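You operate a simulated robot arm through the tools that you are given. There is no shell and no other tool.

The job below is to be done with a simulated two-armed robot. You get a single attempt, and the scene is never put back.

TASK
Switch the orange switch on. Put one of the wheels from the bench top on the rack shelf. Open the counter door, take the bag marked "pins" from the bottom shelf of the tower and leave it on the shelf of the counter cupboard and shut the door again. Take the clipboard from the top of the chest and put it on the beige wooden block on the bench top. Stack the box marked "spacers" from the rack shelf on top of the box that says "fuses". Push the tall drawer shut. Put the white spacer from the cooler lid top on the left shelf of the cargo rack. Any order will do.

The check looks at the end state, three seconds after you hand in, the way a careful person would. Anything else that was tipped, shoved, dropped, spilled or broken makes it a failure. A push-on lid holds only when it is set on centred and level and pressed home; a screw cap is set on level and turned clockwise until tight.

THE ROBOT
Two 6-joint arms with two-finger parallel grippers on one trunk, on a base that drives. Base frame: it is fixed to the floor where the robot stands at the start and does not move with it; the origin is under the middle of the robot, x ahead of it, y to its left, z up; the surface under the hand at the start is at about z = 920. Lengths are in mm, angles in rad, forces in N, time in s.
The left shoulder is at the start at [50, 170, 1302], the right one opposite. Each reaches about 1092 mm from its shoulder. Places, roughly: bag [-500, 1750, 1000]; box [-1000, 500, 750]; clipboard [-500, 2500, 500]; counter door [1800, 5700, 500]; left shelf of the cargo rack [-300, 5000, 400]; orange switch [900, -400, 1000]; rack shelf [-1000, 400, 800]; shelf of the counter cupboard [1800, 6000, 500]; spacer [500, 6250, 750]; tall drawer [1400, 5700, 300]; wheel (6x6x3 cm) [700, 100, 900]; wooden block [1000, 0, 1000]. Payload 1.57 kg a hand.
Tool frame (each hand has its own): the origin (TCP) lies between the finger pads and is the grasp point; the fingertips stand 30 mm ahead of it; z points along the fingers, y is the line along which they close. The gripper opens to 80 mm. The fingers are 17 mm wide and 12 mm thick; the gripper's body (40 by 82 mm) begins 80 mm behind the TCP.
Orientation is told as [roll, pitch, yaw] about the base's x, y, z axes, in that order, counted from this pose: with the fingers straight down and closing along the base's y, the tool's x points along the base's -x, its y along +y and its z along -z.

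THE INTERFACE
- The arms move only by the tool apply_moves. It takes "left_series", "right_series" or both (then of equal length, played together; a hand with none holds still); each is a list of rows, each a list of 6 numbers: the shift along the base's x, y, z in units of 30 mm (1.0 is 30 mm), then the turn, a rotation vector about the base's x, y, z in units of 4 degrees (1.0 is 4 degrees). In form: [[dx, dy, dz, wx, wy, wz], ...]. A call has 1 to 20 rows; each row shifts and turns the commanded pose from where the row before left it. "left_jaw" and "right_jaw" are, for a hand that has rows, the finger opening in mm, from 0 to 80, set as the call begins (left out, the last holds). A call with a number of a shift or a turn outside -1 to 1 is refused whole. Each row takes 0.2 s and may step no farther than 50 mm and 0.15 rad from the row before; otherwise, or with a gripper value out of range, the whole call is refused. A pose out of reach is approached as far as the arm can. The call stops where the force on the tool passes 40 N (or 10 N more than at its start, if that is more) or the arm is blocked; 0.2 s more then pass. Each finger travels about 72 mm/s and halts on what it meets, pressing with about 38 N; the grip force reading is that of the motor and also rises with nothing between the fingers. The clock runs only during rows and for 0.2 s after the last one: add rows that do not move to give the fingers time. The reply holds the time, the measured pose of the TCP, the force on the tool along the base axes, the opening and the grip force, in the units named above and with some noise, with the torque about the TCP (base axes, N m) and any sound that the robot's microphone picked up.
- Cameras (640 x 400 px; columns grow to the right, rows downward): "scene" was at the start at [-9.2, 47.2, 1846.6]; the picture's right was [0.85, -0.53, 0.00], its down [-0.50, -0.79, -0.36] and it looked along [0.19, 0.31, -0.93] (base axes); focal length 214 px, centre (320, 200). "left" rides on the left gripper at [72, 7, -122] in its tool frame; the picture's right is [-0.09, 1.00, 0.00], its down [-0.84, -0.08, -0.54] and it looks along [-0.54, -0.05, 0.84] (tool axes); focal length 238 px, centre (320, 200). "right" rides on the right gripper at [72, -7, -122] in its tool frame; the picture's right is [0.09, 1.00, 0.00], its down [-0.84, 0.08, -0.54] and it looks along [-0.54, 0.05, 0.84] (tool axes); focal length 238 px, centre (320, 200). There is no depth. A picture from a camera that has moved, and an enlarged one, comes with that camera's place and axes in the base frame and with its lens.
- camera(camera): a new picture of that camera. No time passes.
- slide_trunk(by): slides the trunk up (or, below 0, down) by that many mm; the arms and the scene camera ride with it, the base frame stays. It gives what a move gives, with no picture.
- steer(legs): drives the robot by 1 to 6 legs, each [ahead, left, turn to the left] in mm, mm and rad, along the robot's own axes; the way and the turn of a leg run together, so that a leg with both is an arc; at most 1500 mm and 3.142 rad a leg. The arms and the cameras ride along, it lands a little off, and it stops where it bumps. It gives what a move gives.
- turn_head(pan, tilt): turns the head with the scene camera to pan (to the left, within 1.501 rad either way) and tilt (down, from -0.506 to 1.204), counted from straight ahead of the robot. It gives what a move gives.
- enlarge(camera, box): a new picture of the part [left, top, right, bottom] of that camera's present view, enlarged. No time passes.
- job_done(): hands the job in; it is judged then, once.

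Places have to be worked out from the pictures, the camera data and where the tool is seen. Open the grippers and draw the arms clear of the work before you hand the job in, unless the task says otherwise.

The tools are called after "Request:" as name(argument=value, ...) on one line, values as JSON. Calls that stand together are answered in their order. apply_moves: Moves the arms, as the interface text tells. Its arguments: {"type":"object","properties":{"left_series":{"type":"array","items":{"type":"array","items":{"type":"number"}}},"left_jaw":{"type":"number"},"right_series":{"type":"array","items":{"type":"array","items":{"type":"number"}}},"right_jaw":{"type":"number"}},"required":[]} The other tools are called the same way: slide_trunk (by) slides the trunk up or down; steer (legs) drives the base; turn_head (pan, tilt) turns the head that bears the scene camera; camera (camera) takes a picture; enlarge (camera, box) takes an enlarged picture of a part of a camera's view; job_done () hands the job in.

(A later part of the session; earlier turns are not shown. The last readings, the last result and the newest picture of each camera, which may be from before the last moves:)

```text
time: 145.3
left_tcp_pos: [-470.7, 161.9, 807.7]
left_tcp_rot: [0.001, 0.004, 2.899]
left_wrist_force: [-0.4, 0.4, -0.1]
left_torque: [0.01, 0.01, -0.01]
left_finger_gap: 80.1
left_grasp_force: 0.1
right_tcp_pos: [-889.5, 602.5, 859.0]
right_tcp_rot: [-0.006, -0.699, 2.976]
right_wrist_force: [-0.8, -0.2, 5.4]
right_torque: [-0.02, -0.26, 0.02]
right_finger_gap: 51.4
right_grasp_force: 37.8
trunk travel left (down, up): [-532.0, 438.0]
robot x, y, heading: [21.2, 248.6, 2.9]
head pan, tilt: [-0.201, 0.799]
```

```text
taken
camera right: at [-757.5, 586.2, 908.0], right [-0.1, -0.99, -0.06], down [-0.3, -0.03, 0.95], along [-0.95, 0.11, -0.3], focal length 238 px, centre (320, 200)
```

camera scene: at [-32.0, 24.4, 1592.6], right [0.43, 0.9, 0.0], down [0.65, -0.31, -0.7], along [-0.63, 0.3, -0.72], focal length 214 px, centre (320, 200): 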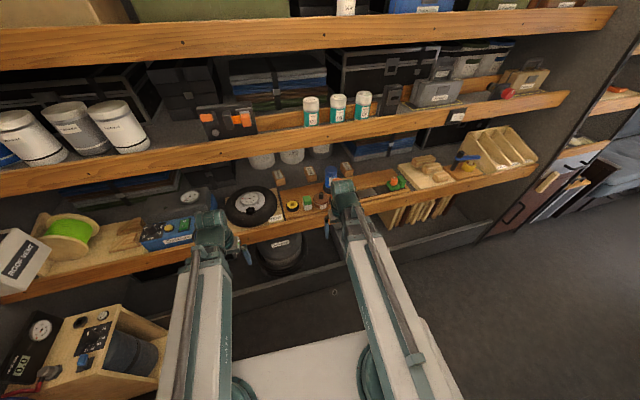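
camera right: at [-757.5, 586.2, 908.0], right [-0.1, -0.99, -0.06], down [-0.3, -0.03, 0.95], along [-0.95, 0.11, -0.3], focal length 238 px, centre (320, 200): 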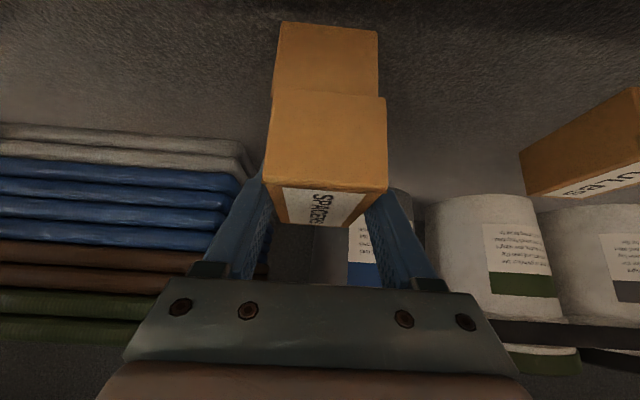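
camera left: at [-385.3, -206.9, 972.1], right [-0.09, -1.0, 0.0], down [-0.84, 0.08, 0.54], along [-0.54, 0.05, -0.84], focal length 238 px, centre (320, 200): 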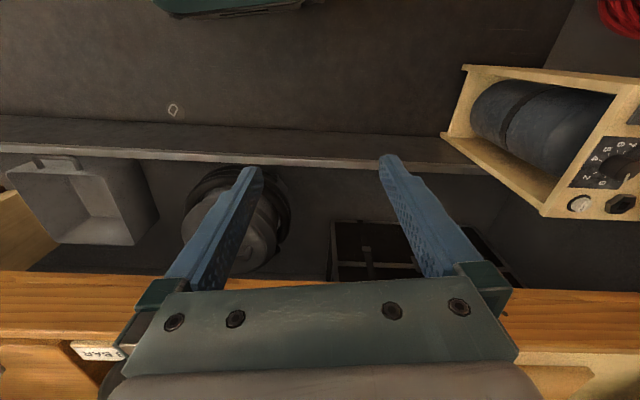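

Contact made (5 N). One more millimetre, then release and rise.

Request:
slide_trunk(by=-1)

Request:
apply_moves(right_series=[[0, 0, 0, 0, 0, 0], [0, 0, 0, 0, 0, 0], [0, 0, 0, 0, 0, 0]], right_jaw=70)

Request:
camera(camera="right")

```text
time: 145.8
left_tcp_pos: [-469.0, 162.6, 807.0]
left_tcp_rot: [0.0, 0.002, 2.899]
left_wrist_force: [0.7, -0.8, 0.2]
left_torque: [-0.04, 0.02, 0.05]
left_finger_gap: 80.1
left_grasp_force: 0.1
right_tcp_pos: [-888.6, 602.4, 859.5]
right_tcp_rot: [-0.005, -0.699, 2.976]
right_wrist_force: [-3.7, 2.0, 14.6]
right_torque: [-0.12, -0.43, -0.03]
right_finger_gap: 51.5
right_grasp_force: 37.7
trunk travel left (down, up): [-531.0, 439.0]
robot x, y, heading: [20.3, 248.0, 2.901]
head pan, tilt: [-0.201, 0.799]
```

```text
time: 146.6
left_tcp_pos: [-470.4, 161.8, 805.8]
left_tcp_rot: [-0.001, 0.004, 2.902]
left_wrist_force: [0.1, 0.2, 0.4]
left_torque: [-0.01, 0.02, 0.01]
left_finger_gap: 79.8
left_grasp_force: 0.1
right_tcp_pos: [-889.0, 601.7, 857.9]
right_tcp_rot: [-0.006, -0.697, 2.975]
right_wrist_force: [-0.9, -0.3, 0.5]
right_torque: [-0.02, 0.02, -0.03]
right_finger_gap: 70.0
right_grasp_force: 0.0
trunk travel left (down, up): [-531.0, 439.0]
robot x, y, heading: [22.4, 248.9, 2.899]
head pan, tilt: [-0.201, 0.799]
```

```text
taken
camera right: at [-757.6, 586.3, 906.5], right [-0.1, -0.99, -0.06], down [-0.3, -0.03, 0.95], along [-0.95, 0.11, -0.3], focal length 238 px, centre (320, 200)
```

right: 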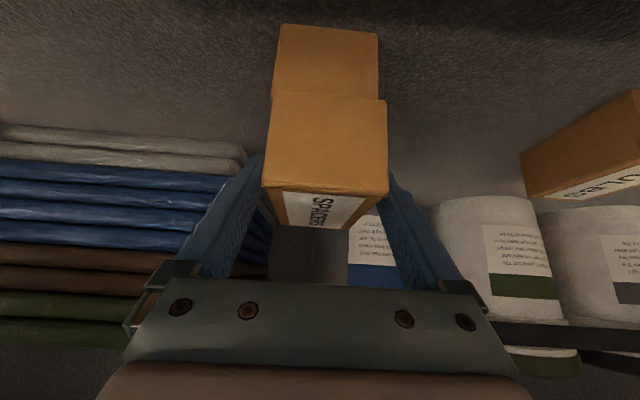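

Released and stable. I raise 9 mm and retreat straight back along the hand's axis.

Request:
slide_trunk(by=9)

Request:
apply_moves(right_series=[[0.5, -0.083, 0, 0, 0, 0], [0.7, -0.117, 0, 0, 0, 0], [0.8, -0.134, 0, 0, 0, 0], [0.8, -0.134, 0, 0, 0, 0], [0.8, -0.134, 0, 0, 0, 0], [0, 0, 0, 0, 0, 0]])

Request:
camera(camera="right")

Request:
enlarge(camera="scene", box=[230, 110, 390, 210])

```text
time: 147.2
left_tcp_pos: [-470.2, 162.2, 816.1]
left_tcp_rot: [0.001, 0.002, 2.901]
left_wrist_force: [-0.5, 0.3, 0.0]
left_torque: [0.0, 0.0, 0.0]
left_finger_gap: 80.2
left_grasp_force: 0.1
right_tcp_pos: [-889.4, 601.7, 867.5]
right_tcp_rot: [-0.005, -0.698, 2.975]
right_wrist_force: [0.9, 0.1, -0.3]
right_torque: [0.01, -0.03, -0.02]
right_finger_gap: 70.3
right_grasp_force: 0.1
trunk travel left (down, up): [-540.0, 430.0]
robot x, y, heading: [21.0, 245.3, 2.904]
head pan, tilt: [-0.201, 0.799]
```

```text
time: 148.6
left_tcp_pos: [-470.8, 162.6, 815.4]
left_tcp_rot: [0.001, 0.004, 2.9]
left_wrist_force: [-0.3, 0.7, -0.7]
left_torque: [-0.02, -0.02, -0.02]
left_finger_gap: 79.8
left_grasp_force: 0.0
right_tcp_pos: [-780.9, 583.0, 865.8]
right_tcp_rot: [-0.005, -0.698, 2.975]
right_wrist_force: [-0.1, 0.8, 0.3]
right_torque: [0.02, 0.0, 0.0]
right_finger_gap: 69.9
right_grasp_force: 0.1
trunk travel left (down, up): [-540.0, 430.0]
robot x, y, heading: [17.2, 249.5, 2.9]
head pan, tilt: [-0.201, 0.799]
```

```text
taken
camera right: at [-648.9, 567.9, 915.6], right [-0.1, -0.99, -0.06], down [-0.3, -0.03, 0.95], along [-0.95, 0.11, -0.3], focal length 238 px, centre (320, 200)
```

right: 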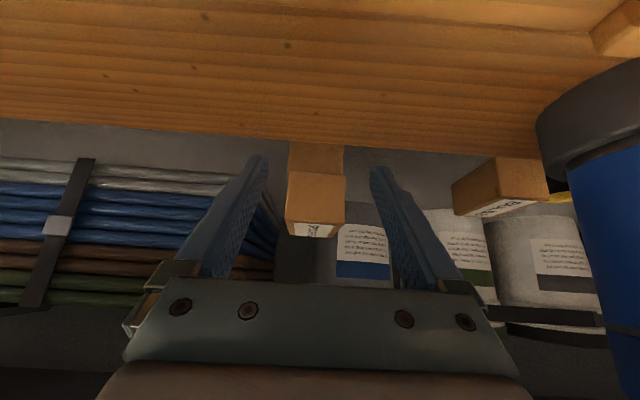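

```text
4.00 times, centred on (310, 160) of scene
camera zoom: at [-12.9, 272.4, 1497.1], right [0.43, 0.9, 0.0], down [0.65, -0.31, -0.7], along [-0.63, 0.3, -0.72], focal length 858 px, centre (360, 360)
```

zoom: 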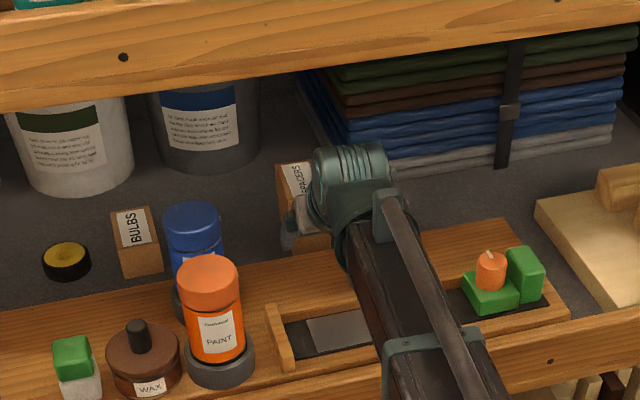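

The stack stands well. I retreat fully out of the rack, then view it once more.

Request:
apply_moves(right_series=[[0.9, -0.15, 0, 0, 0, 0], [0.9, -0.15, 0, 0, 0, 0], [0.9, -0.15, 0, 0, 0, 0], [0.9, -0.15, 0, 0, 0, 0], [0.9, -0.15, 0, 0, 0, 0], [0.9, -0.15, 0, 0, 0, 0], [0, 0, 0, 0, 0, 0]])

Request:
enlarge(camera="scene", box=[210, 100, 370, 200])

Request:
camera(camera="scene")

```text
time: 150.2
left_tcp_pos: [-470.3, 161.6, 815.7]
left_tcp_rot: [-0.001, 0.004, 2.903]
left_wrist_force: [-0.3, -0.3, 0.5]
left_torque: [0.04, -0.01, -0.01]
left_finger_gap: 80.2
left_grasp_force: 0.1
right_tcp_pos: [-619.9, 557.0, 865.8]
right_tcp_rot: [-0.007, -0.695, 2.977]
right_wrist_force: [-0.6, 0.9, -0.9]
right_torque: [-0.01, -0.01, 0.01]
right_finger_gap: 69.9
right_grasp_force: 0.0
trunk travel left (down, up): [-540.0, 430.0]
robot x, y, heading: [20.2, 249.3, 2.901]
head pan, tilt: [-0.201, 0.799]
```

```text
4.00 times, centred on (290, 150) of scene
camera zoom: at [-12.7, 272.4, 1497.1], right [0.43, 0.9, 0.0], down [0.65, -0.31, -0.7], along [-0.63, 0.3, -0.72], focal length 858 px, centre (440, 400)
```

zoom: 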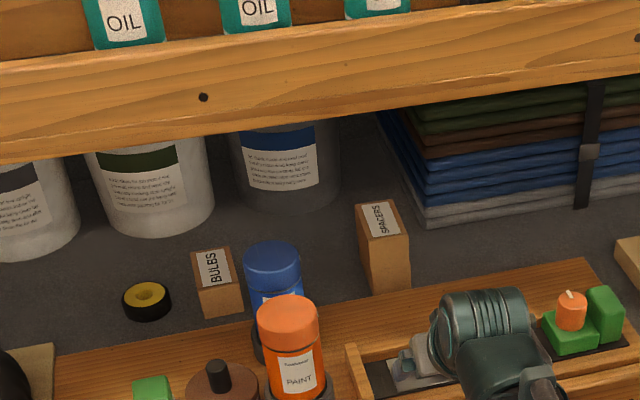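

```text
taken
camera scene: at [-12.7, 272.4, 1497.1], right [0.43, 0.9, 0.0], down [0.65, -0.31, -0.7], along [-0.63, 0.3, -0.72], focal length 214 px, centre (320, 200)
```

scene: 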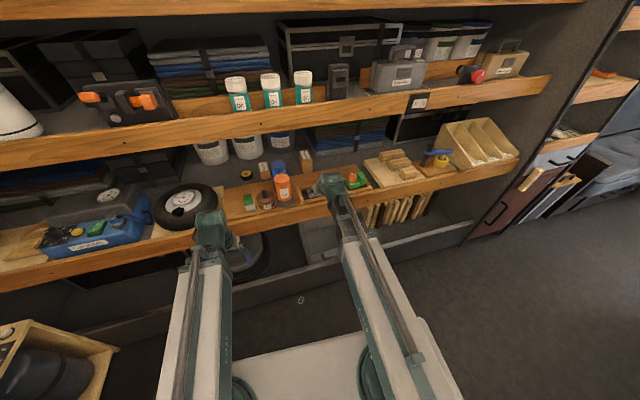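

SPACERS sits squarely on FUSES, nothing else disturbed. I retract the hand, level it and fold it for driving.

Request:
apply_moves(right_series=[[0.9, -0.15, 0, 0, 0, 0], [0.9, -0.15, 0, 0, 0, 0], [0.9, -0.15, 0, 0, 0, 0], [0.25, -0.05, 0, -0.165, -0.986, 0], [0.25, -0.05, 0, -0.165, -0.986, 0], [0.25, -0.05, 0, -0.165, -0.986, 0], [0.25, -0.05, 0, -0.165, -0.986, 0], [0.25, -0.05, 0, -0.165, -0.986, 0], [0.25, -0.05, 0, -0.165, -0.986, 0], [0.25, -0.05, 0, -0.165, -0.986, 0], [0.25, -0.05, 0, -0.165, -0.986, 0], [0.25, -0.05, 0, -0.165, -0.986, 0], [0.25, -0.05, 0, -0.165, -0.97, 0], [0.5, -0.12, 0, 0, 0, 0], [0.5, -0.12, 0, 0, 0, 0]], right_jaw=80)

Request:
slide_trunk(by=250)

Request:
turn_head(pan=-1.5, tilt=0.5)

Request:
camera(camera="scene")

```text
time: 153.4
left_tcp_pos: [-469.5, 162.8, 815.4]
left_tcp_rot: [0.0, 0.003, 2.901]
left_wrist_force: [0.5, 0.3, -0.4]
left_torque: [0.03, 0.0, -0.03]
left_finger_gap: 80.1
left_grasp_force: 0.1
right_tcp_pos: [-434.0, 521.4, 815.6]
right_tcp_rot: [-0.004, -0.002, 2.977]
right_wrist_force: [0.0, -0.4, -0.1]
right_torque: [-0.04, 0.0, -0.03]
right_finger_gap: 80.1
right_grasp_force: 0.0
right hand out of reach, approached as far as the arm can: row 4, 5, 6, 7, 8, 9, 10, 11
trunk travel left (down, up): [-540.0, 430.0]
robot x, y, heading: [19.8, 246.9, 2.898]
head pan, tilt: [-0.201, 0.799]
```

```text
time: 156.0
left_tcp_pos: [-469.9, 162.7, 1065.2]
left_tcp_rot: [0.001, 0.003, 2.9]
left_wrist_force: [-1.0, -0.3, -0.2]
left_torque: [0.0, -0.02, -0.02]
left_finger_gap: 79.9
left_grasp_force: 0.0
right_tcp_pos: [-434.8, 520.1, 1066.4]
right_tcp_rot: [-0.002, -0.002, 2.976]
right_wrist_force: [-0.1, 0.1, -0.5]
right_torque: [0.03, -0.01, -0.03]
right_finger_gap: 79.9
right_grasp_force: 0.1
trunk travel left (down, up): [-790.0, 180.0]
robot x, y, heading: [21.9, 247.1, 2.899]
head pan, tilt: [-0.201, 0.799]
```

```text
time: 157.5
left_tcp_pos: [-470.4, 161.1, 1065.5]
left_tcp_rot: [-0.001, 0.002, 2.902]
left_wrist_force: [0.2, 0.4, -0.3]
left_torque: [0.02, -0.01, -0.02]
left_finger_gap: 79.9
left_grasp_force: 0.0
right_tcp_pos: [-434.2, 520.7, 1065.1]
right_tcp_rot: [-0.005, -0.002, 2.976]
right_wrist_force: [0.4, -0.8, -0.1]
right_torque: [-0.04, 0.04, 0.01]
right_finger_gap: 79.9
right_grasp_force: 0.0
trunk travel left (down, up): [-790.0, 180.0]
robot x, y, heading: [23.7, 250.8, 2.9]
head pan, tilt: [-1.499, 0.499]
```

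```text
taken
camera scene: at [75.2, 327.6, 1773.0], right [0.99, -0.17, 0.0], down [-0.08, -0.47, -0.88], along [0.15, 0.87, -0.48], focal length 214 px, centre (320, 200)
```

scene: 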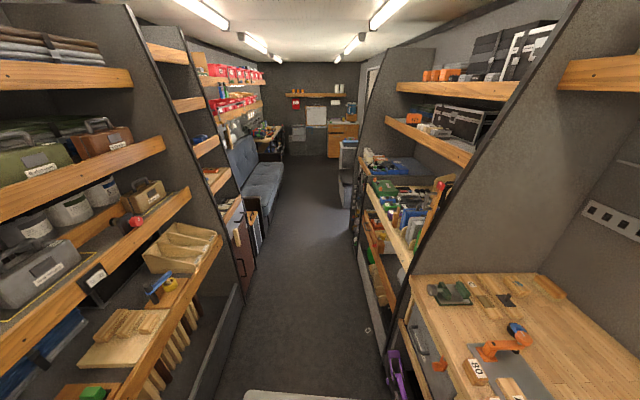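

Down the aisle on the left is the narrow tower beyond the rack. I zoom into it and the far end.

Request:
enlarge(camera="scene", box=[160, 40, 300, 260])

Request:
enlarge(camera="scene", box=[230, 70, 410, 180])

```text
1.82 times, centred on (230, 150) of scene
camera zoom: at [75.2, 327.6, 1773.0], right [0.99, -0.17, 0.0], down [-0.08, -0.47, -0.88], along [0.15, 0.87, -0.48], focal length 390 px, centre (484, 291)
```

zoom: 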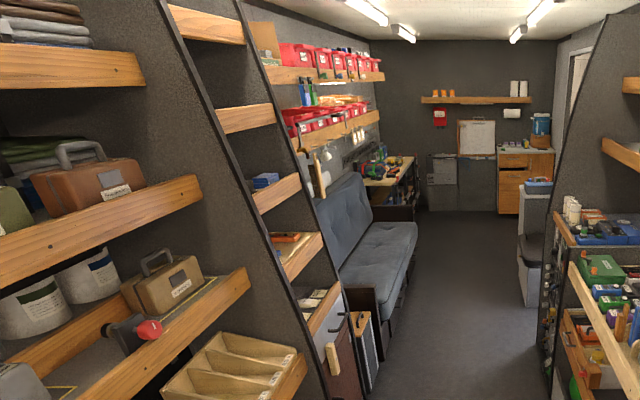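

```text
3.56 times, centred on (320, 125) of scene
camera zoom: at [75.2, 327.6, 1773.0], right [0.99, -0.17, 0.0], down [-0.08, -0.47, -0.88], along [0.15, 0.87, -0.48], focal length 763 px, centre (320, 467)
```

zoom: 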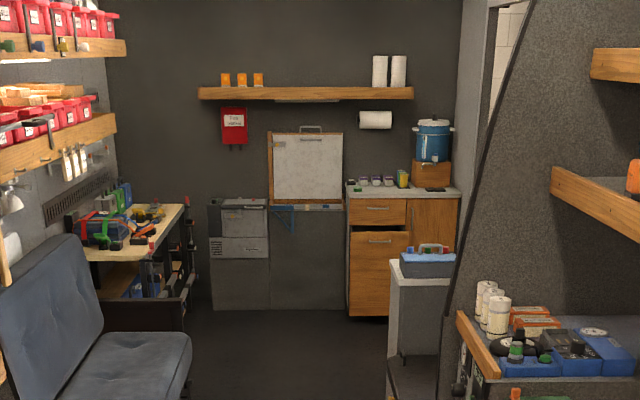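

I strafe right along the aisle (still facing the left side) toward the tower, first 800 mm.

Request:
steer(legs=[[-40, -800, 0]])

Request:
turn_head(pan=-0.6, tilt=0.6)

Request:
camera(camera="scene")

```text
time: 161.8
left_tcp_pos: [-240.8, 933.3, 1066.5]
left_tcp_rot: [0.0, 0.004, 2.905]
left_wrist_force: [-0.8, 0.3, 0.2]
left_torque: [-0.02, 0.01, -0.03]
left_finger_gap: 80.0
left_grasp_force: 0.1
right_tcp_pos: [-206.5, 1293.0, 1065.7]
right_tcp_rot: [-0.004, -0.002, 2.981]
right_wrist_force: [1.2, 0.6, 0.0]
right_torque: [-0.02, 0.01, -0.01]
right_finger_gap: 80.0
right_grasp_force: 0.1
trunk travel left (down, up): [-790.0, 180.0]
robot x, y, heading: [248.1, 1020.2, 2.903]
head pan, tilt: [-1.499, 0.499]
```

```text
time: 163.0
left_tcp_pos: [-242.6, 932.3, 1065.5]
left_tcp_rot: [-0.001, 0.003, 2.906]
left_wrist_force: [-0.8, -0.2, -0.2]
left_torque: [0.0, 0.0, -0.01]
left_finger_gap: 80.1
left_grasp_force: 0.1
right_tcp_pos: [-206.1, 1291.7, 1064.9]
right_tcp_rot: [-0.003, -0.002, 2.982]
right_wrist_force: [-0.2, -0.1, -0.9]
right_torque: [0.01, 0.01, -0.02]
right_finger_gap: 80.0
right_grasp_force: 0.2
trunk travel left (down, up): [-790.0, 180.0]
robot x, y, heading: [250.2, 1024.1, 2.905]
head pan, tilt: [-0.6, 0.6]
```

```text
taken
camera scene: at [229.3, 1077.1, 1764.0], right [0.74, 0.67, 0.0], down [0.38, -0.42, -0.83], along [-0.55, 0.61, -0.56], focal length 214 px, centre (320, 200)
```

scene: 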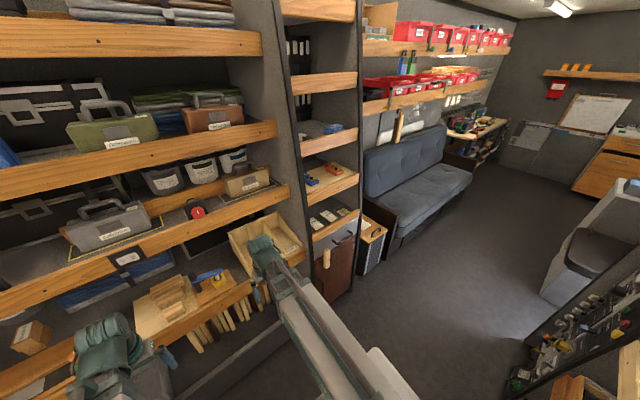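

I can see small labelled bags on the tower's lowest shelf. Zooming.

Request:
enlarge(camera="scene", box=[285, 170, 405, 290])

Request:
enlarge(camera="scene", box=[295, 190, 365, 234])

```text
3.33 times, centred on (345, 230) of scene
camera zoom: at [229.3, 1077.1, 1764.0], right [0.74, 0.67, 0.0], down [0.38, -0.42, -0.83], along [-0.55, 0.61, -0.56], focal length 715 px, centre (237, 100)
```

zoom: 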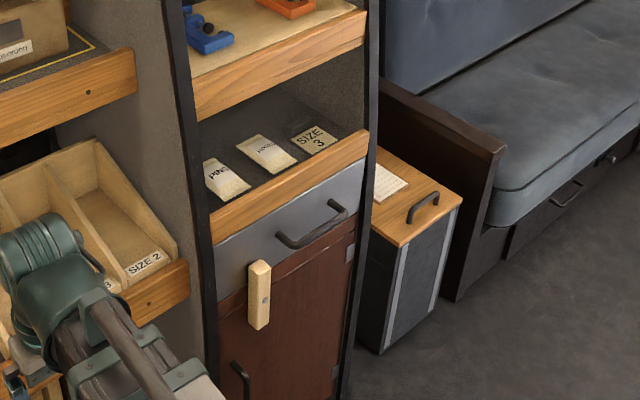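

```text
9.09 times, centred on (330, 212) of scene
camera zoom: at [229.3, 1077.1, 1764.0], right [0.74, 0.67, 0.0], down [0.38, -0.42, -0.83], along [-0.55, 0.61, -0.56], focal length 1950 px, centre (229, 91)
```

zoom: 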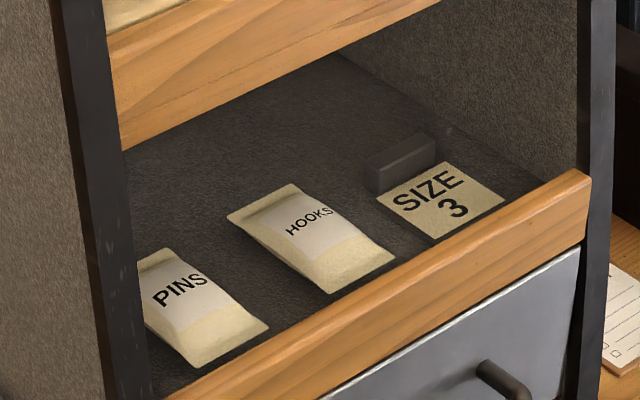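

The PINS bag lies flat on the tower's lowest shelf and the clipboard is on the low chest beside the tower. I drive on 800 mm to look at the chest.

Request:
steer(legs=[[0, -800, 0]])

Request:
turn_head(pan=-0.1, tilt=0.8)

Request:
camera(camera="scene")

```text
time: 167.3
left_tcp_pos: [-54.2, 1712.6, 1064.9]
left_tcp_rot: [0.002, 0.004, 2.911]
left_wrist_force: [0.5, -0.1, -0.4]
left_torque: [-0.01, -0.01, 0.01]
left_finger_gap: 80.2
left_grasp_force: 0.0
right_tcp_pos: [-22.2, 2071.3, 1064.8]
right_tcp_rot: [-0.001, -0.003, 2.982]
right_wrist_force: [0.5, -1.0, 0.4]
right_torque: [-0.03, 0.04, 0.03]
right_finger_gap: 79.9
right_grasp_force: 0.0
trunk travel left (down, up): [-790.0, 180.0]
robot x, y, heading: [435.1, 1798.7, 2.91]
head pan, tilt: [-0.6, 0.6]
```

```text
time: 168.2
left_tcp_pos: [-56.2, 1711.6, 1064.9]
left_tcp_rot: [0.001, 0.005, 2.91]
left_wrist_force: [0.5, 0.9, 0.3]
left_torque: [-0.01, 0.03, -0.04]
left_finger_gap: 80.0
left_grasp_force: 0.1
right_tcp_pos: [-22.4, 2072.1, 1065.2]
right_tcp_rot: [-0.004, -0.003, 2.984]
right_wrist_force: [-0.3, -0.6, -0.5]
right_torque: [0.01, 0.03, -0.03]
right_finger_gap: 79.9
right_grasp_force: 0.1
trunk travel left (down, up): [-790.0, 180.0]
robot x, y, heading: [436.6, 1803.8, 2.911]
head pan, tilt: [-0.099, 0.799]
```

```text
taken
camera scene: at [398.2, 1818.4, 1747.1], right [0.33, 0.95, 0.0], down [0.68, -0.23, -0.7], along [-0.66, 0.23, -0.72], focal length 214 px, centre (320, 200)
```

scene: 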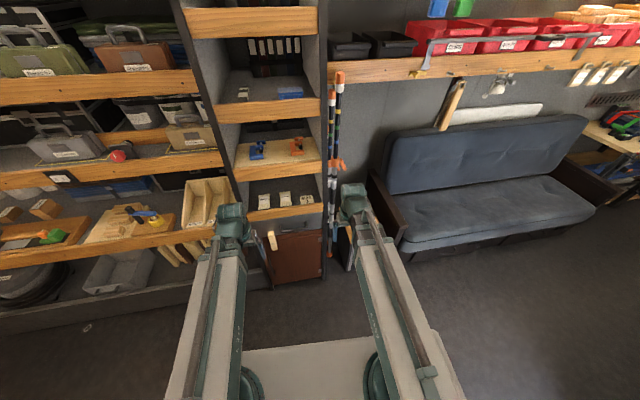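

The right arm hides the chest; I strafe 350 mm further right to see it.

Request:
steer(legs=[[0, -350, 0]])

Request:
turn_head(pan=0.2, tilt=0.8)

Request:
camera(camera="scene")

```text
time: 169.5
left_tcp_pos: [-37.3, 1818.5, 1065.5]
left_tcp_rot: [-0.001, 0.005, 2.892]
left_wrist_force: [0.1, -0.4, 0.2]
left_torque: [0.07, -0.02, -0.02]
left_finger_gap: 80.0
left_grasp_force: 0.1
right_tcp_pos: [1.1, 2178.3, 1063.9]
right_tcp_rot: [-0.004, -0.001, 2.967]
right_wrist_force: [-0.3, 0.1, 0.4]
right_torque: [0.03, -0.01, -0.03]
right_finger_gap: 79.9
right_grasp_force: 0.1
trunk travel left (down, up): [-790.0, 180.0]
robot x, y, heading: [454.2, 1902.9, 2.891]
head pan, tilt: [-0.099, 0.799]
stopped in leg 1: the robot was blocked; the commanded pose is now the measured one
```

```text
time: 170.3
left_tcp_pos: [-35.7, 1818.9, 1064.5]
left_tcp_rot: [-0.001, 0.003, 2.893]
left_wrist_force: [-0.3, 0.2, 0.5]
left_torque: [0.03, 0.03, -0.02]
left_finger_gap: 80.0
left_grasp_force: 0.1
right_tcp_pos: [3.0, 2178.0, 1065.6]
right_tcp_rot: [-0.006, -0.002, 2.969]
right_wrist_force: [0.4, 0.2, 0.6]
right_torque: [0.03, 0.0, -0.03]
right_finger_gap: 80.1
right_grasp_force: 0.2
trunk travel left (down, up): [-790.0, 180.0]
robot x, y, heading: [457.0, 1902.2, 2.894]
head pan, tilt: [0.201, 0.799]
```

```text
taken
camera scene: at [413.1, 1894.0, 1747.1], right [0.05, 1.0, 0.0], down [0.72, -0.04, -0.7], along [-0.7, 0.03, -0.72], focal length 214 px, centre (320, 200)
```

scene: 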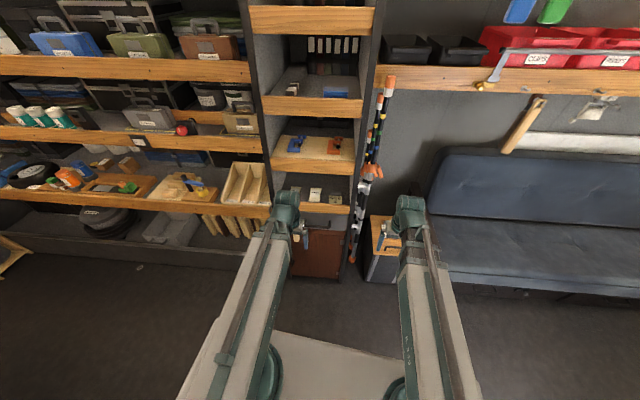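

The base bumped something on its right/rear side. I look that way.

Request:
turn_head(pan=-1.5, tilt=0.9)

Request:
camera(camera="scene")

Request:
turn_head(pan=-1.5, tilt=0.3)

Request:
camera(camera="scene")

```text
time: 172.1
left_tcp_pos: [-35.8, 1818.4, 1066.1]
left_tcp_rot: [-0.001, 0.004, 2.894]
left_wrist_force: [-0.2, 0.3, 0.7]
left_torque: [0.02, -0.01, -0.07]
left_finger_gap: 80.3
left_grasp_force: 0.1
right_tcp_pos: [1.7, 2179.2, 1064.6]
right_tcp_rot: [-0.005, -0.002, 2.967]
right_wrist_force: [0.6, 0.5, 0.4]
right_torque: [-0.01, 0.01, 0.02]
right_finger_gap: 80.0
right_grasp_force: 0.1
trunk travel left (down, up): [-790.0, 180.0]
robot x, y, heading: [451.9, 1903.0, 2.89]
head pan, tilt: [-1.499, 0.901]
```

```text
taken
camera scene: at [507.1, 1964.7, 1739.2], right [0.98, -0.18, 0.0], down [-0.14, -0.77, -0.62], along [0.11, 0.61, -0.78], focal length 214 px, centre (320, 200)
```

scene: 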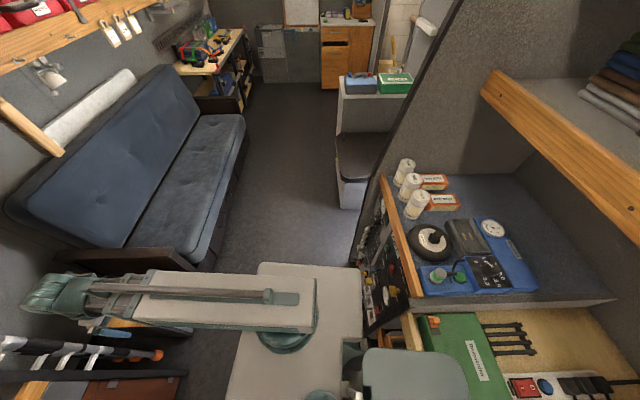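

```text
time: 173.1
left_tcp_pos: [-37.2, 1819.0, 1066.1]
left_tcp_rot: [0.0, 0.004, 2.893]
left_wrist_force: [-0.2, 0.5, 0.8]
left_torque: [0.01, 0.01, 0.02]
left_finger_gap: 80.1
left_grasp_force: 0.0
right_tcp_pos: [2.7, 2179.1, 1065.2]
right_tcp_rot: [-0.005, -0.001, 2.967]
right_wrist_force: [-0.2, 0.8, -0.2]
right_torque: [0.02, 0.02, 0.0]
right_finger_gap: 79.9
right_grasp_force: 0.2
trunk travel left (down, up): [-790.0, 180.0]
robot x, y, heading: [456.0, 1901.1, 2.892]
head pan, tilt: [-1.499, 0.3]
```

```text
taken
camera scene: at [510.3, 1982.3, 1791.4], right [0.98, -0.18, 0.0], down [-0.05, -0.29, -0.95], along [0.17, 0.94, -0.3], focal length 214 px, centre (320, 200)
```

scene: 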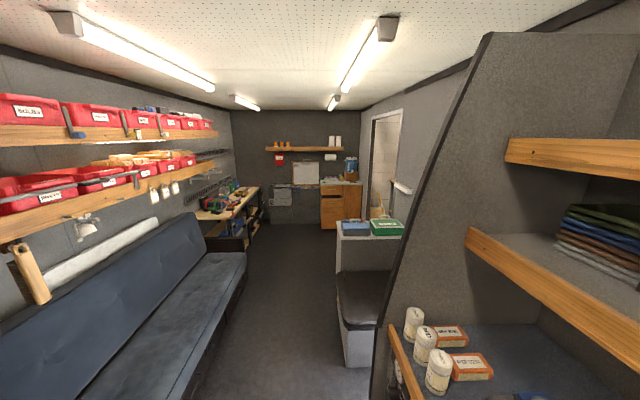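

The base's rear corner touched the opposite rack's front. I move 90 mm ahead (away from it) and look at that spot.

Request:
steer(legs=[[90, 0, 0.0]])

Request:
turn_head(pan=-1.5, tilt=1.1)

Request:
camera(camera="scene")

Request:
enlarge(camera="scene", box=[340, 150, 520, 400])

```text
time: 174.2
left_tcp_pos: [-125.8, 1841.3, 1064.9]
left_tcp_rot: [0.0, 0.005, 2.892]
left_wrist_force: [-0.1, 0.0, 0.0]
left_torque: [0.01, -0.07, -0.02]
left_finger_gap: 80.0
left_grasp_force: 0.1
right_tcp_pos: [-86.3, 2201.7, 1064.9]
right_tcp_rot: [-0.004, -0.001, 2.968]
right_wrist_force: [-0.1, -0.2, 0.3]
right_torque: [-0.06, -0.07, -0.01]
right_finger_gap: 80.1
right_grasp_force: 0.2
trunk travel left (down, up): [-790.0, 180.0]
robot x, y, heading: [368.6, 1922.9, 2.887]
head pan, tilt: [-1.499, 0.3]
```

```text
time: 175.3
left_tcp_pos: [-123.8, 1841.1, 1065.6]
left_tcp_rot: [-0.001, 0.003, 2.893]
left_wrist_force: [0.7, -0.3, -0.6]
left_torque: [0.03, -0.06, -0.03]
left_finger_gap: 79.7
left_grasp_force: 0.0
right_tcp_pos: [-83.9, 2201.1, 1064.4]
right_tcp_rot: [-0.006, -0.001, 2.967]
right_wrist_force: [0.5, -0.1, 0.3]
right_torque: [0.03, 0.0, -0.01]
right_finger_gap: 80.2
right_grasp_force: 0.1
trunk travel left (down, up): [-790.0, 180.0]
robot x, y, heading: [366.2, 1917.2, 2.895]
head pan, tilt: [-1.499, 1.1]
```

```text
taken
camera scene: at [417.3, 1974.9, 1725.4], right [0.98, -0.18, 0.0], down [-0.16, -0.88, -0.45], along [0.08, 0.45, -0.89], focal length 214 px, centre (320, 200)
```

scene: 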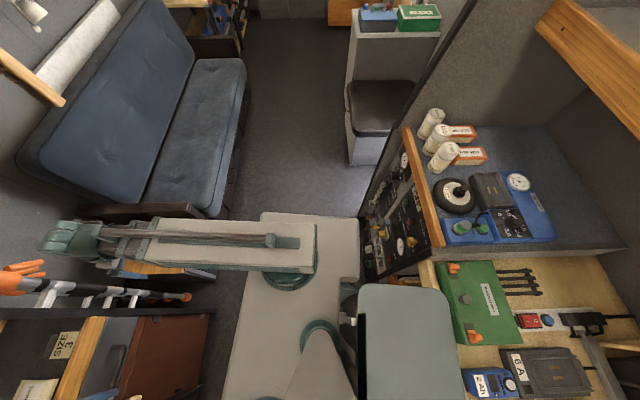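

```text
1.60 times, centred on (430, 275) of scene
camera zoom: at [417.3, 1974.9, 1725.4], right [0.98, -0.18, 0.0], down [-0.16, -0.88, -0.45], along [0.08, 0.45, -0.89], focal length 343 px, centre (144, 80)
```

zoom: 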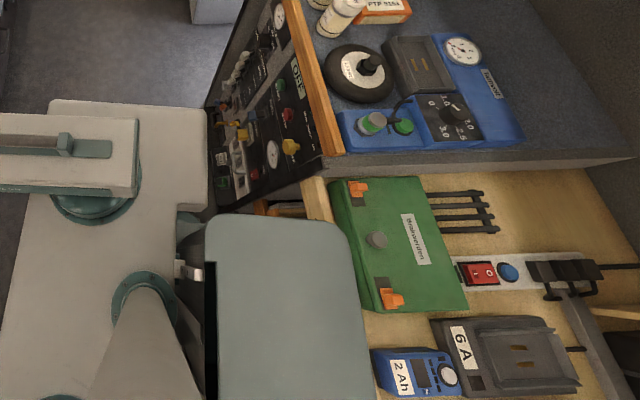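

The control panel there looks undisturbed. Now I look at the chest and clipboard, nudging the right hand aside by panning.

Request:
turn_head(pan=-0.45, tilt=0.9)

Request:
camera(camera="scene")

Request:
camera(camera="right")

```text
time: 176.6
left_tcp_pos: [-124.8, 1842.6, 1066.5]
left_tcp_rot: [0.0, 0.005, 2.891]
left_wrist_force: [0.2, -0.1, -0.3]
left_torque: [0.0, 0.01, 0.0]
left_finger_gap: 80.1
left_grasp_force: 0.0
right_tcp_pos: [-85.1, 2201.3, 1065.6]
right_tcp_rot: [-0.005, -0.002, 2.967]
right_wrist_force: [0.2, -0.4, 0.2]
right_torque: [0.03, 0.0, -0.01]
right_finger_gap: 80.1
right_grasp_force: 0.1
trunk travel left (down, up): [-790.0, 180.0]
robot x, y, heading: [367.8, 1921.4, 2.888]
head pan, tilt: [-0.45, 0.901]
```

```text
taken
camera scene: at [348.5, 1961.3, 1739.2], right [0.64, 0.76, 0.0], down [0.6, -0.51, -0.62], along [-0.47, 0.4, -0.78], focal length 214 px, centre (320, 200)
```

scene: 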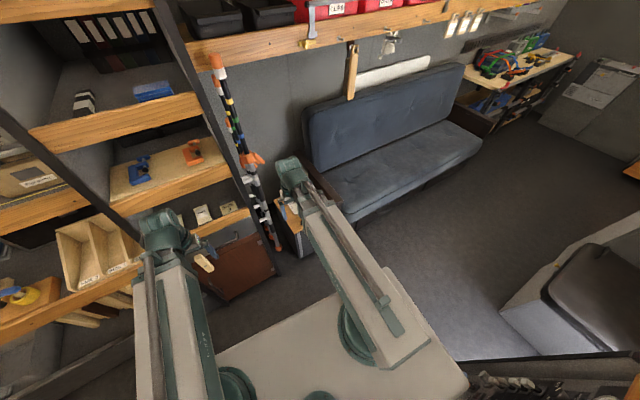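

```text
taken
camera right: at [-13.8, 2194.5, 1188.7], right [-0.08, -1.0, 0.0], down [-0.84, 0.07, 0.54], along [-0.54, 0.05, -0.84], focal length 238 px, centre (320, 200)
```

right: 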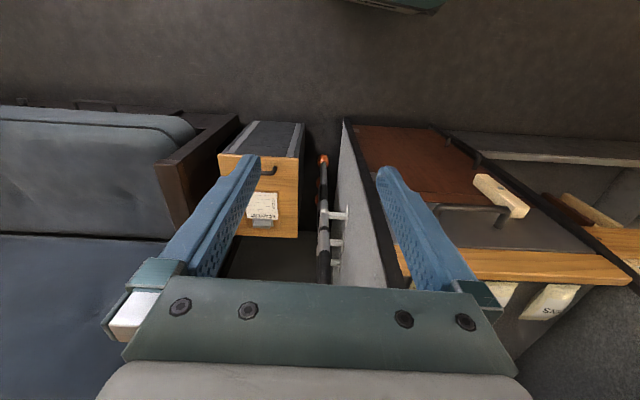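

The right wrist camera sees the chest with the clipboard; zooming in.

Request:
enlarge(camera="right", box=[190, 110, 350, 260])

Request:
enlarge(camera="right", box=[230, 175, 310, 235])

```text
2.67 times, centred on (270, 185) of right
camera zoom: at [-13.8, 2194.5, 1188.7], right [-0.08, -1.0, 0.0], down [-0.84, 0.07, 0.54], along [-0.54, 0.05, -0.84], focal length 636 px, centre (453, 240)
```

zoom: 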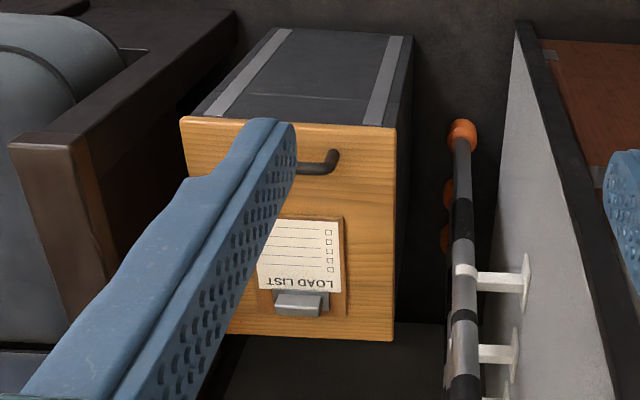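

```text
6.67 times, centred on (270, 205) of right
camera zoom: at [-13.8, 2194.5, 1188.7], right [-0.08, -1.0, 0.0], down [-0.84, 0.07, 0.54], along [-0.54, 0.05, -0.84], focal length 1589 px, centre (653, 167)
```

zoom: 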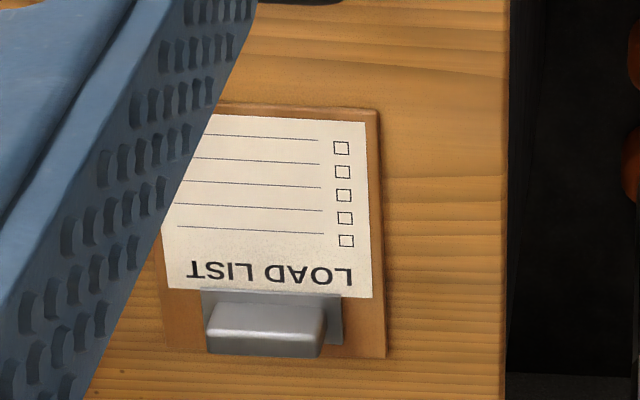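

The "LOAD LIST" clipboard lies flat with a raised metal clip at its far end, roughly at u≈2258, v≈1096. I swing the left arm aside, then drive forward to reach.

Request:
apply_moves(left_series=[[-0.06, -0.905, 0, 0, 0, 0], [-0.06, -0.905, 0, 0, 0, 0], [-0.06, -0.905, 0, 0, 0, 0], [-0.06, -0.905, 0, 0, 0, 0], [-0.06, -0.905, 0, 0, 0, 0], [-0.06, -0.905, 0, 0, 0, 0], [-0.06, -0.905, 0, 0, 0, 0], [0.525, -0.742, 0, 0, 0, 0], [0.525, -0.742, 0, 0, 0, 0], [0.525, -0.742, 0, 0, 0, 0], [0.525, -0.742, 0, 0, 0, 0], [0.525, -0.742, 0, 0, 0, 0], [0.525, -0.742, 0, 0, 0, 0], [0.525, -0.742, 0, 0, 0, 0], [0.525, -0.742, 0, 0, 0, 0]])

Request:
steer(legs=[[110, 0, 0]])

Request:
turn_head(pan=-0.1, tilt=1.0)

Request:
camera(camera="scene")

Request:
camera(camera="right")

```text
time: 179.8
left_tcp_pos: [-12.4, 1472.5, 1064.8]
left_tcp_rot: [0.0, 0.003, 2.892]
left_wrist_force: [-0.9, -1.0, -0.4]
left_torque: [0.02, 0.02, 0.04]
left_finger_gap: 80.2
left_grasp_force: 0.1
right_tcp_pos: [-84.7, 2200.2, 1065.1]
right_tcp_rot: [-0.004, -0.004, 2.966]
right_wrist_force: [0.5, 0.0, 0.3]
right_torque: [-0.04, 0.02, -0.01]
right_finger_gap: 80.0
right_grasp_force: 0.1
trunk travel left (down, up): [-790.0, 180.0]
robot x, y, heading: [367.8, 1919.8, 2.895]
head pan, tilt: [-0.45, 0.901]
```

```text
time: 181.0
left_tcp_pos: [-117.9, 1500.4, 1065.1]
left_tcp_rot: [0.001, 0.005, 2.892]
left_wrist_force: [0.7, 1.1, -0.4]
left_torque: [0.0, -0.05, 0.0]
left_finger_gap: 80.0
left_grasp_force: 0.0
right_tcp_pos: [-193.0, 2229.1, 1064.7]
right_tcp_rot: [-0.006, 0.0, 2.966]
right_wrist_force: [-0.7, -0.3, 0.1]
right_torque: [-0.03, -0.03, -0.04]
right_finger_gap: 80.2
right_grasp_force: 0.1
trunk travel left (down, up): [-790.0, 180.0]
robot x, y, heading: [255.7, 1947.0, 2.889]
head pan, tilt: [-0.45, 0.901]
```

```text
time: 181.8
left_tcp_pos: [-118.5, 1501.1, 1065.4]
left_tcp_rot: [-0.002, 0.003, 2.892]
left_wrist_force: [0.4, -0.3, 0.0]
left_torque: [0.02, 0.01, 0.01]
left_finger_gap: 80.1
left_grasp_force: 0.2
right_tcp_pos: [-193.5, 2229.5, 1066.7]
right_tcp_rot: [-0.004, -0.004, 2.968]
right_wrist_force: [-0.3, -0.2, 0.5]
right_torque: [0.03, -0.01, 0.01]
right_finger_gap: 79.9
right_grasp_force: 0.1
trunk travel left (down, up): [-790.0, 180.0]
robot x, y, heading: [257.0, 1954.3, 2.895]
head pan, tilt: [-0.099, 1.0]
```

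```text
taken
camera scene: at [233.4, 1963.8, 1732.0], right [0.34, 0.94, 0.0], down [0.79, -0.29, -0.54], along [-0.51, 0.19, -0.84], focal length 214 px, centre (320, 200)
```

scene: 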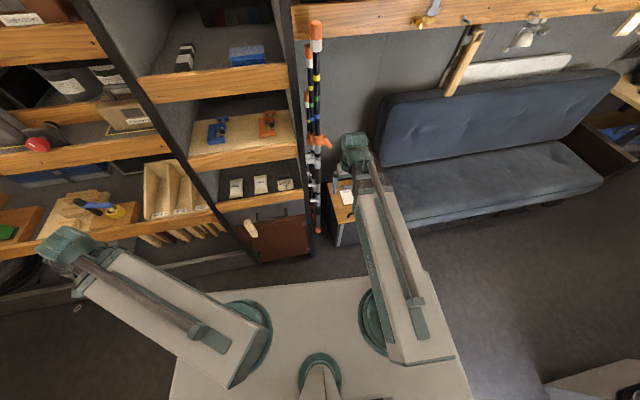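

```text
taken
camera right: at [-121.3, 2221.9, 1188.7], right [-0.08, -1.0, 0.0], down [-0.84, 0.07, 0.54], along [-0.54, 0.05, -0.84], focal length 238 px, centre (320, 200)
```

right: 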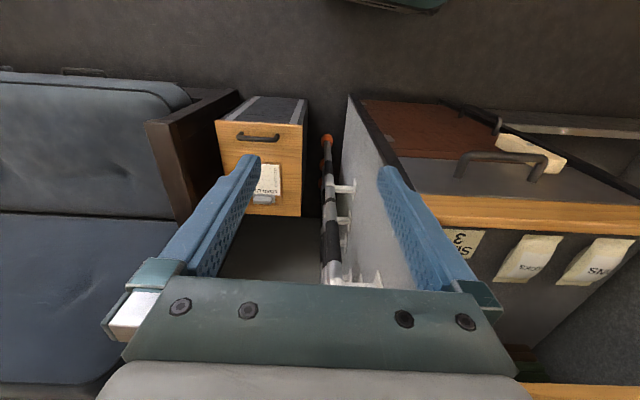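

Request:
enlarge(camera="right", box=[210, 90, 330, 225])

Request:
enlarge(camera="scene", box=[290, 150, 410, 260])

```text
2.96 times, centred on (270, 158) of right
camera zoom: at [-121.3, 2221.9, 1188.7], right [-0.08, -1.0, 0.0], down [-0.84, 0.07, 0.54], along [-0.54, 0.05, -0.84], focal length 706 px, centre (468, 326)
```

zoom: 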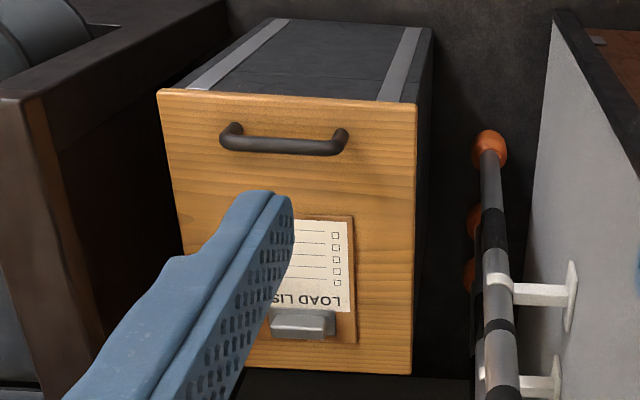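

```text
3.64 times, centred on (350, 205) of scene
camera zoom: at [233.4, 1963.8, 1732.0], right [0.34, 0.94, 0.0], down [0.79, -0.29, -0.54], along [-0.51, 0.19, -0.84], focal length 780 px, centre (211, 182)
```

zoom: 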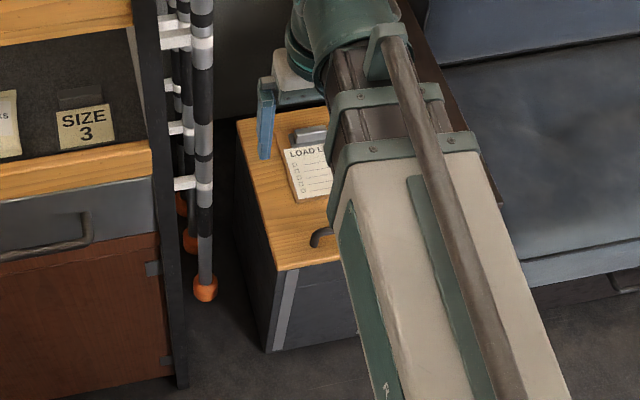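

Triangulated: chest top z≈445, clip centre ≈(-566,2463), clip top ≈468. I drive 100 ahead and 90 right, then rotate the right hand 90° to pinch the clip front-to-back.

Request:
steer(legs=[[0, -90, 0], [100, 0, 0]])

Request:
apply_moves(right_series=[[0, 0, 0, 0, 0, 1], [0, 0, 0, 0, 0, 1], [0, 0, 0, 0, 0, 1], [0, 0, 0, 0, 0, 1], [0, 0, 0, 0, 0, 1], [0, 0, 0, 0, 0, 1], [0, 0, 0, 0, 0, 1], [0, 0, 0, 0, 0, 1], [0, 0, 0, 0, 0, 1], [0, 0, 0, 0, 0, 1], [0, 0, 0, 0, 0, 1], [0, 0, 0, 0, 0, 1], [0, 0, 0, 0, 0, 1], [0, 0, 0, 0, 0, 1], [0, 0, 0, 0, 0, 1], [0, 0, 0, 0, 0, 1], [0, 0, 0, 0, 0, 1], [0, 0, 0, 0, 0, 1], [0, 0, 0, 0, 0, 1], [0, 0, 0, 0, 0, 1]])

Request:
apply_moves(right_series=[[0, 0, 0, 0, 0, 1], [0, 0, 0, 0, 0, 1], [0, 0, 0, 0, 0, 0.8], [0, 0, 0, 0, 0, 0]])

Request:
camera(camera="right")

Request:
camera(camera="scene")

```text
time: 183.7
left_tcp_pos: [-194.7, 1612.5, 1064.8]
left_tcp_rot: [0.0, 0.004, 2.891]
left_wrist_force: [-0.6, 0.4, 0.2]
left_torque: [-0.06, -0.03, 0.03]
left_finger_gap: 80.1
left_grasp_force: 0.1
right_tcp_pos: [-269.0, 2339.2, 1064.2]
right_tcp_rot: [-0.004, 0.0, 2.968]
right_wrist_force: [-1.5, -0.1, -0.5]
right_torque: [-0.05, -0.02, -0.04]
right_finger_gap: 80.1
right_grasp_force: 0.1
trunk travel left (down, up): [-790.0, 180.0]
robot x, y, heading: [182.4, 2061.9, 2.893]
head pan, tilt: [-0.099, 1.0]
```

```text
time: 187.9
left_tcp_pos: [-193.3, 1612.8, 1064.2]
left_tcp_rot: [0.001, 0.004, 2.892]
left_wrist_force: [0.4, 0.3, 0.7]
left_torque: [0.0, 0.02, -0.01]
left_finger_gap: 79.9
left_grasp_force: 0.0
right_tcp_pos: [-267.8, 2339.5, 1065.2]
right_tcp_rot: [-0.007, -0.002, -1.918]
right_wrist_force: [-0.2, 0.0, 0.6]
right_torque: [0.01, 0.01, 0.0]
right_finger_gap: 79.6
right_grasp_force: 0.1
trunk travel left (down, up): [-790.0, 180.0]
robot x, y, heading: [183.0, 2063.1, 2.89]
head pan, tilt: [-0.099, 1.0]
```

```text
time: 188.9
left_tcp_pos: [-194.0, 1613.0, 1065.6]
left_tcp_rot: [-0.001, 0.004, 2.891]
left_wrist_force: [-1.2, 0.6, 0.1]
left_torque: [0.01, -0.01, 0.02]
left_finger_gap: 80.1
left_grasp_force: 0.1
right_tcp_pos: [-268.2, 2340.0, 1064.8]
right_tcp_rot: [-0.005, -0.003, -1.724]
right_wrist_force: [-0.1, -0.2, 0.9]
right_torque: [0.02, 0.02, 0.01]
right_finger_gap: 80.2
right_grasp_force: 0.1
trunk travel left (down, up): [-790.0, 180.0]
robot x, y, heading: [185.6, 2061.2, 2.893]
head pan, tilt: [-0.099, 1.0]
```

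```text
taken
camera right: at [-264.0, 2412.4, 1188.7], right [1.0, -0.06, 0.0], down [-0.05, -0.84, 0.54], along [-0.04, -0.54, -0.84], focal length 238 px, centre (320, 200)
```

right: 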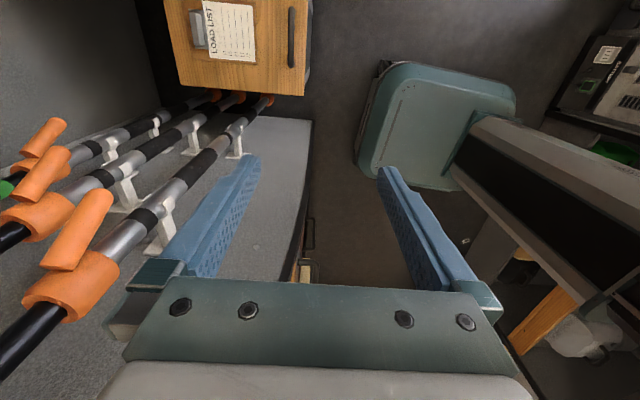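

```text
taken
camera scene: at [158.1, 2075.5, 1732.0], right [0.34, 0.94, 0.0], down [0.79, -0.29, -0.54], along [-0.51, 0.18, -0.84], focal length 214 px, centre (320, 200)
```

scene: 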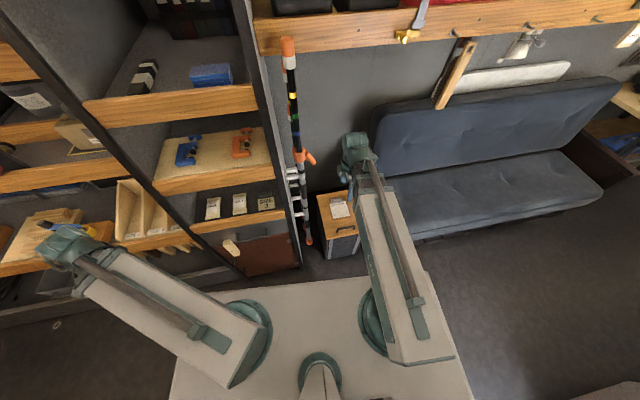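

The poles with orange grips are clamped at the tower side; my path to the clip stays ~200 mm from them. I lower the trunk 450 mm first, then extend over the chest.

Request:
slide_trunk(by=-430)

Request:
apply_moves(right_series=[[-0.8, 0.4, 0, 0, 0, 0], [-0.8, 0.4, 0, 0, 0, 0], [-0.8, 0.4, 0, 0, 0, 0], [-0.8, 0.4, 0, 0, 0, 0], [-0.8, 0.4, 0, 0, 0, 0], [-0.8, 0.3, 0, 0, 0, 0], [-0.8, 0.3, 0, 0, 0, 0], [-0.8, 0.3, 0, 0, 0, 0], [-0.8, 0.3, 0, 0, 0, 0], [-0.8, 0.3, 0, 0, 0, 0], [-0.8, 0.3, 0, 0, 0, 0], [0, 0, 0, 0, 0, 0]])

Request:
camera(camera="right")

Request:
camera(camera="scene")

```text
refused: -430 is not a number from -400 to 400
```

```text
time: 191.5
left_tcp_pos: [-194.8, 1612.5, 1065.0]
left_tcp_rot: [0.0, 0.004, 2.892]
left_wrist_force: [-0.1, 0.4, -0.7]
left_torque: [-0.01, 0.0, -0.06]
left_finger_gap: 80.0
left_grasp_force: 0.0
right_tcp_pos: [-532.2, 2453.7, 1064.6]
right_tcp_rot: [-0.005, -0.002, -1.724]
right_wrist_force: [0.5, -0.9, -0.2]
right_torque: [0.01, 0.02, -0.04]
right_finger_gap: 79.8
right_grasp_force: 0.1
trunk travel left (down, up): [-790.0, 180.0]
robot x, y, heading: [180.0, 2059.6, 2.895]
head pan, tilt: [-0.099, 1.0]
```

```text
taken
camera right: at [-528.0, 2526.3, 1188.8], right [1.0, -0.06, 0.0], down [-0.05, -0.84, 0.54], along [-0.04, -0.54, -0.84], focal length 238 px, centre (320, 200)
```

right: 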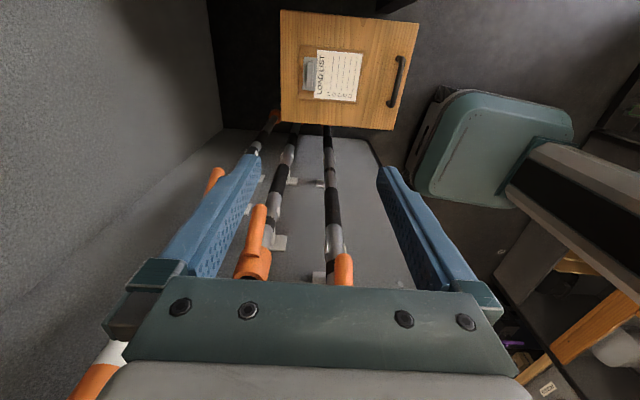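

```text
taken
camera scene: at [158.3, 2075.5, 1732.0], right [0.34, 0.94, 0.0], down [0.79, -0.29, -0.54], along [-0.51, 0.18, -0.84], focal length 214 px, centre (320, 200)
```

scene: 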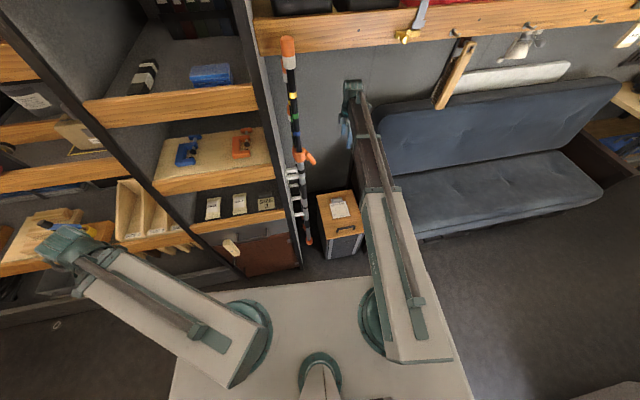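

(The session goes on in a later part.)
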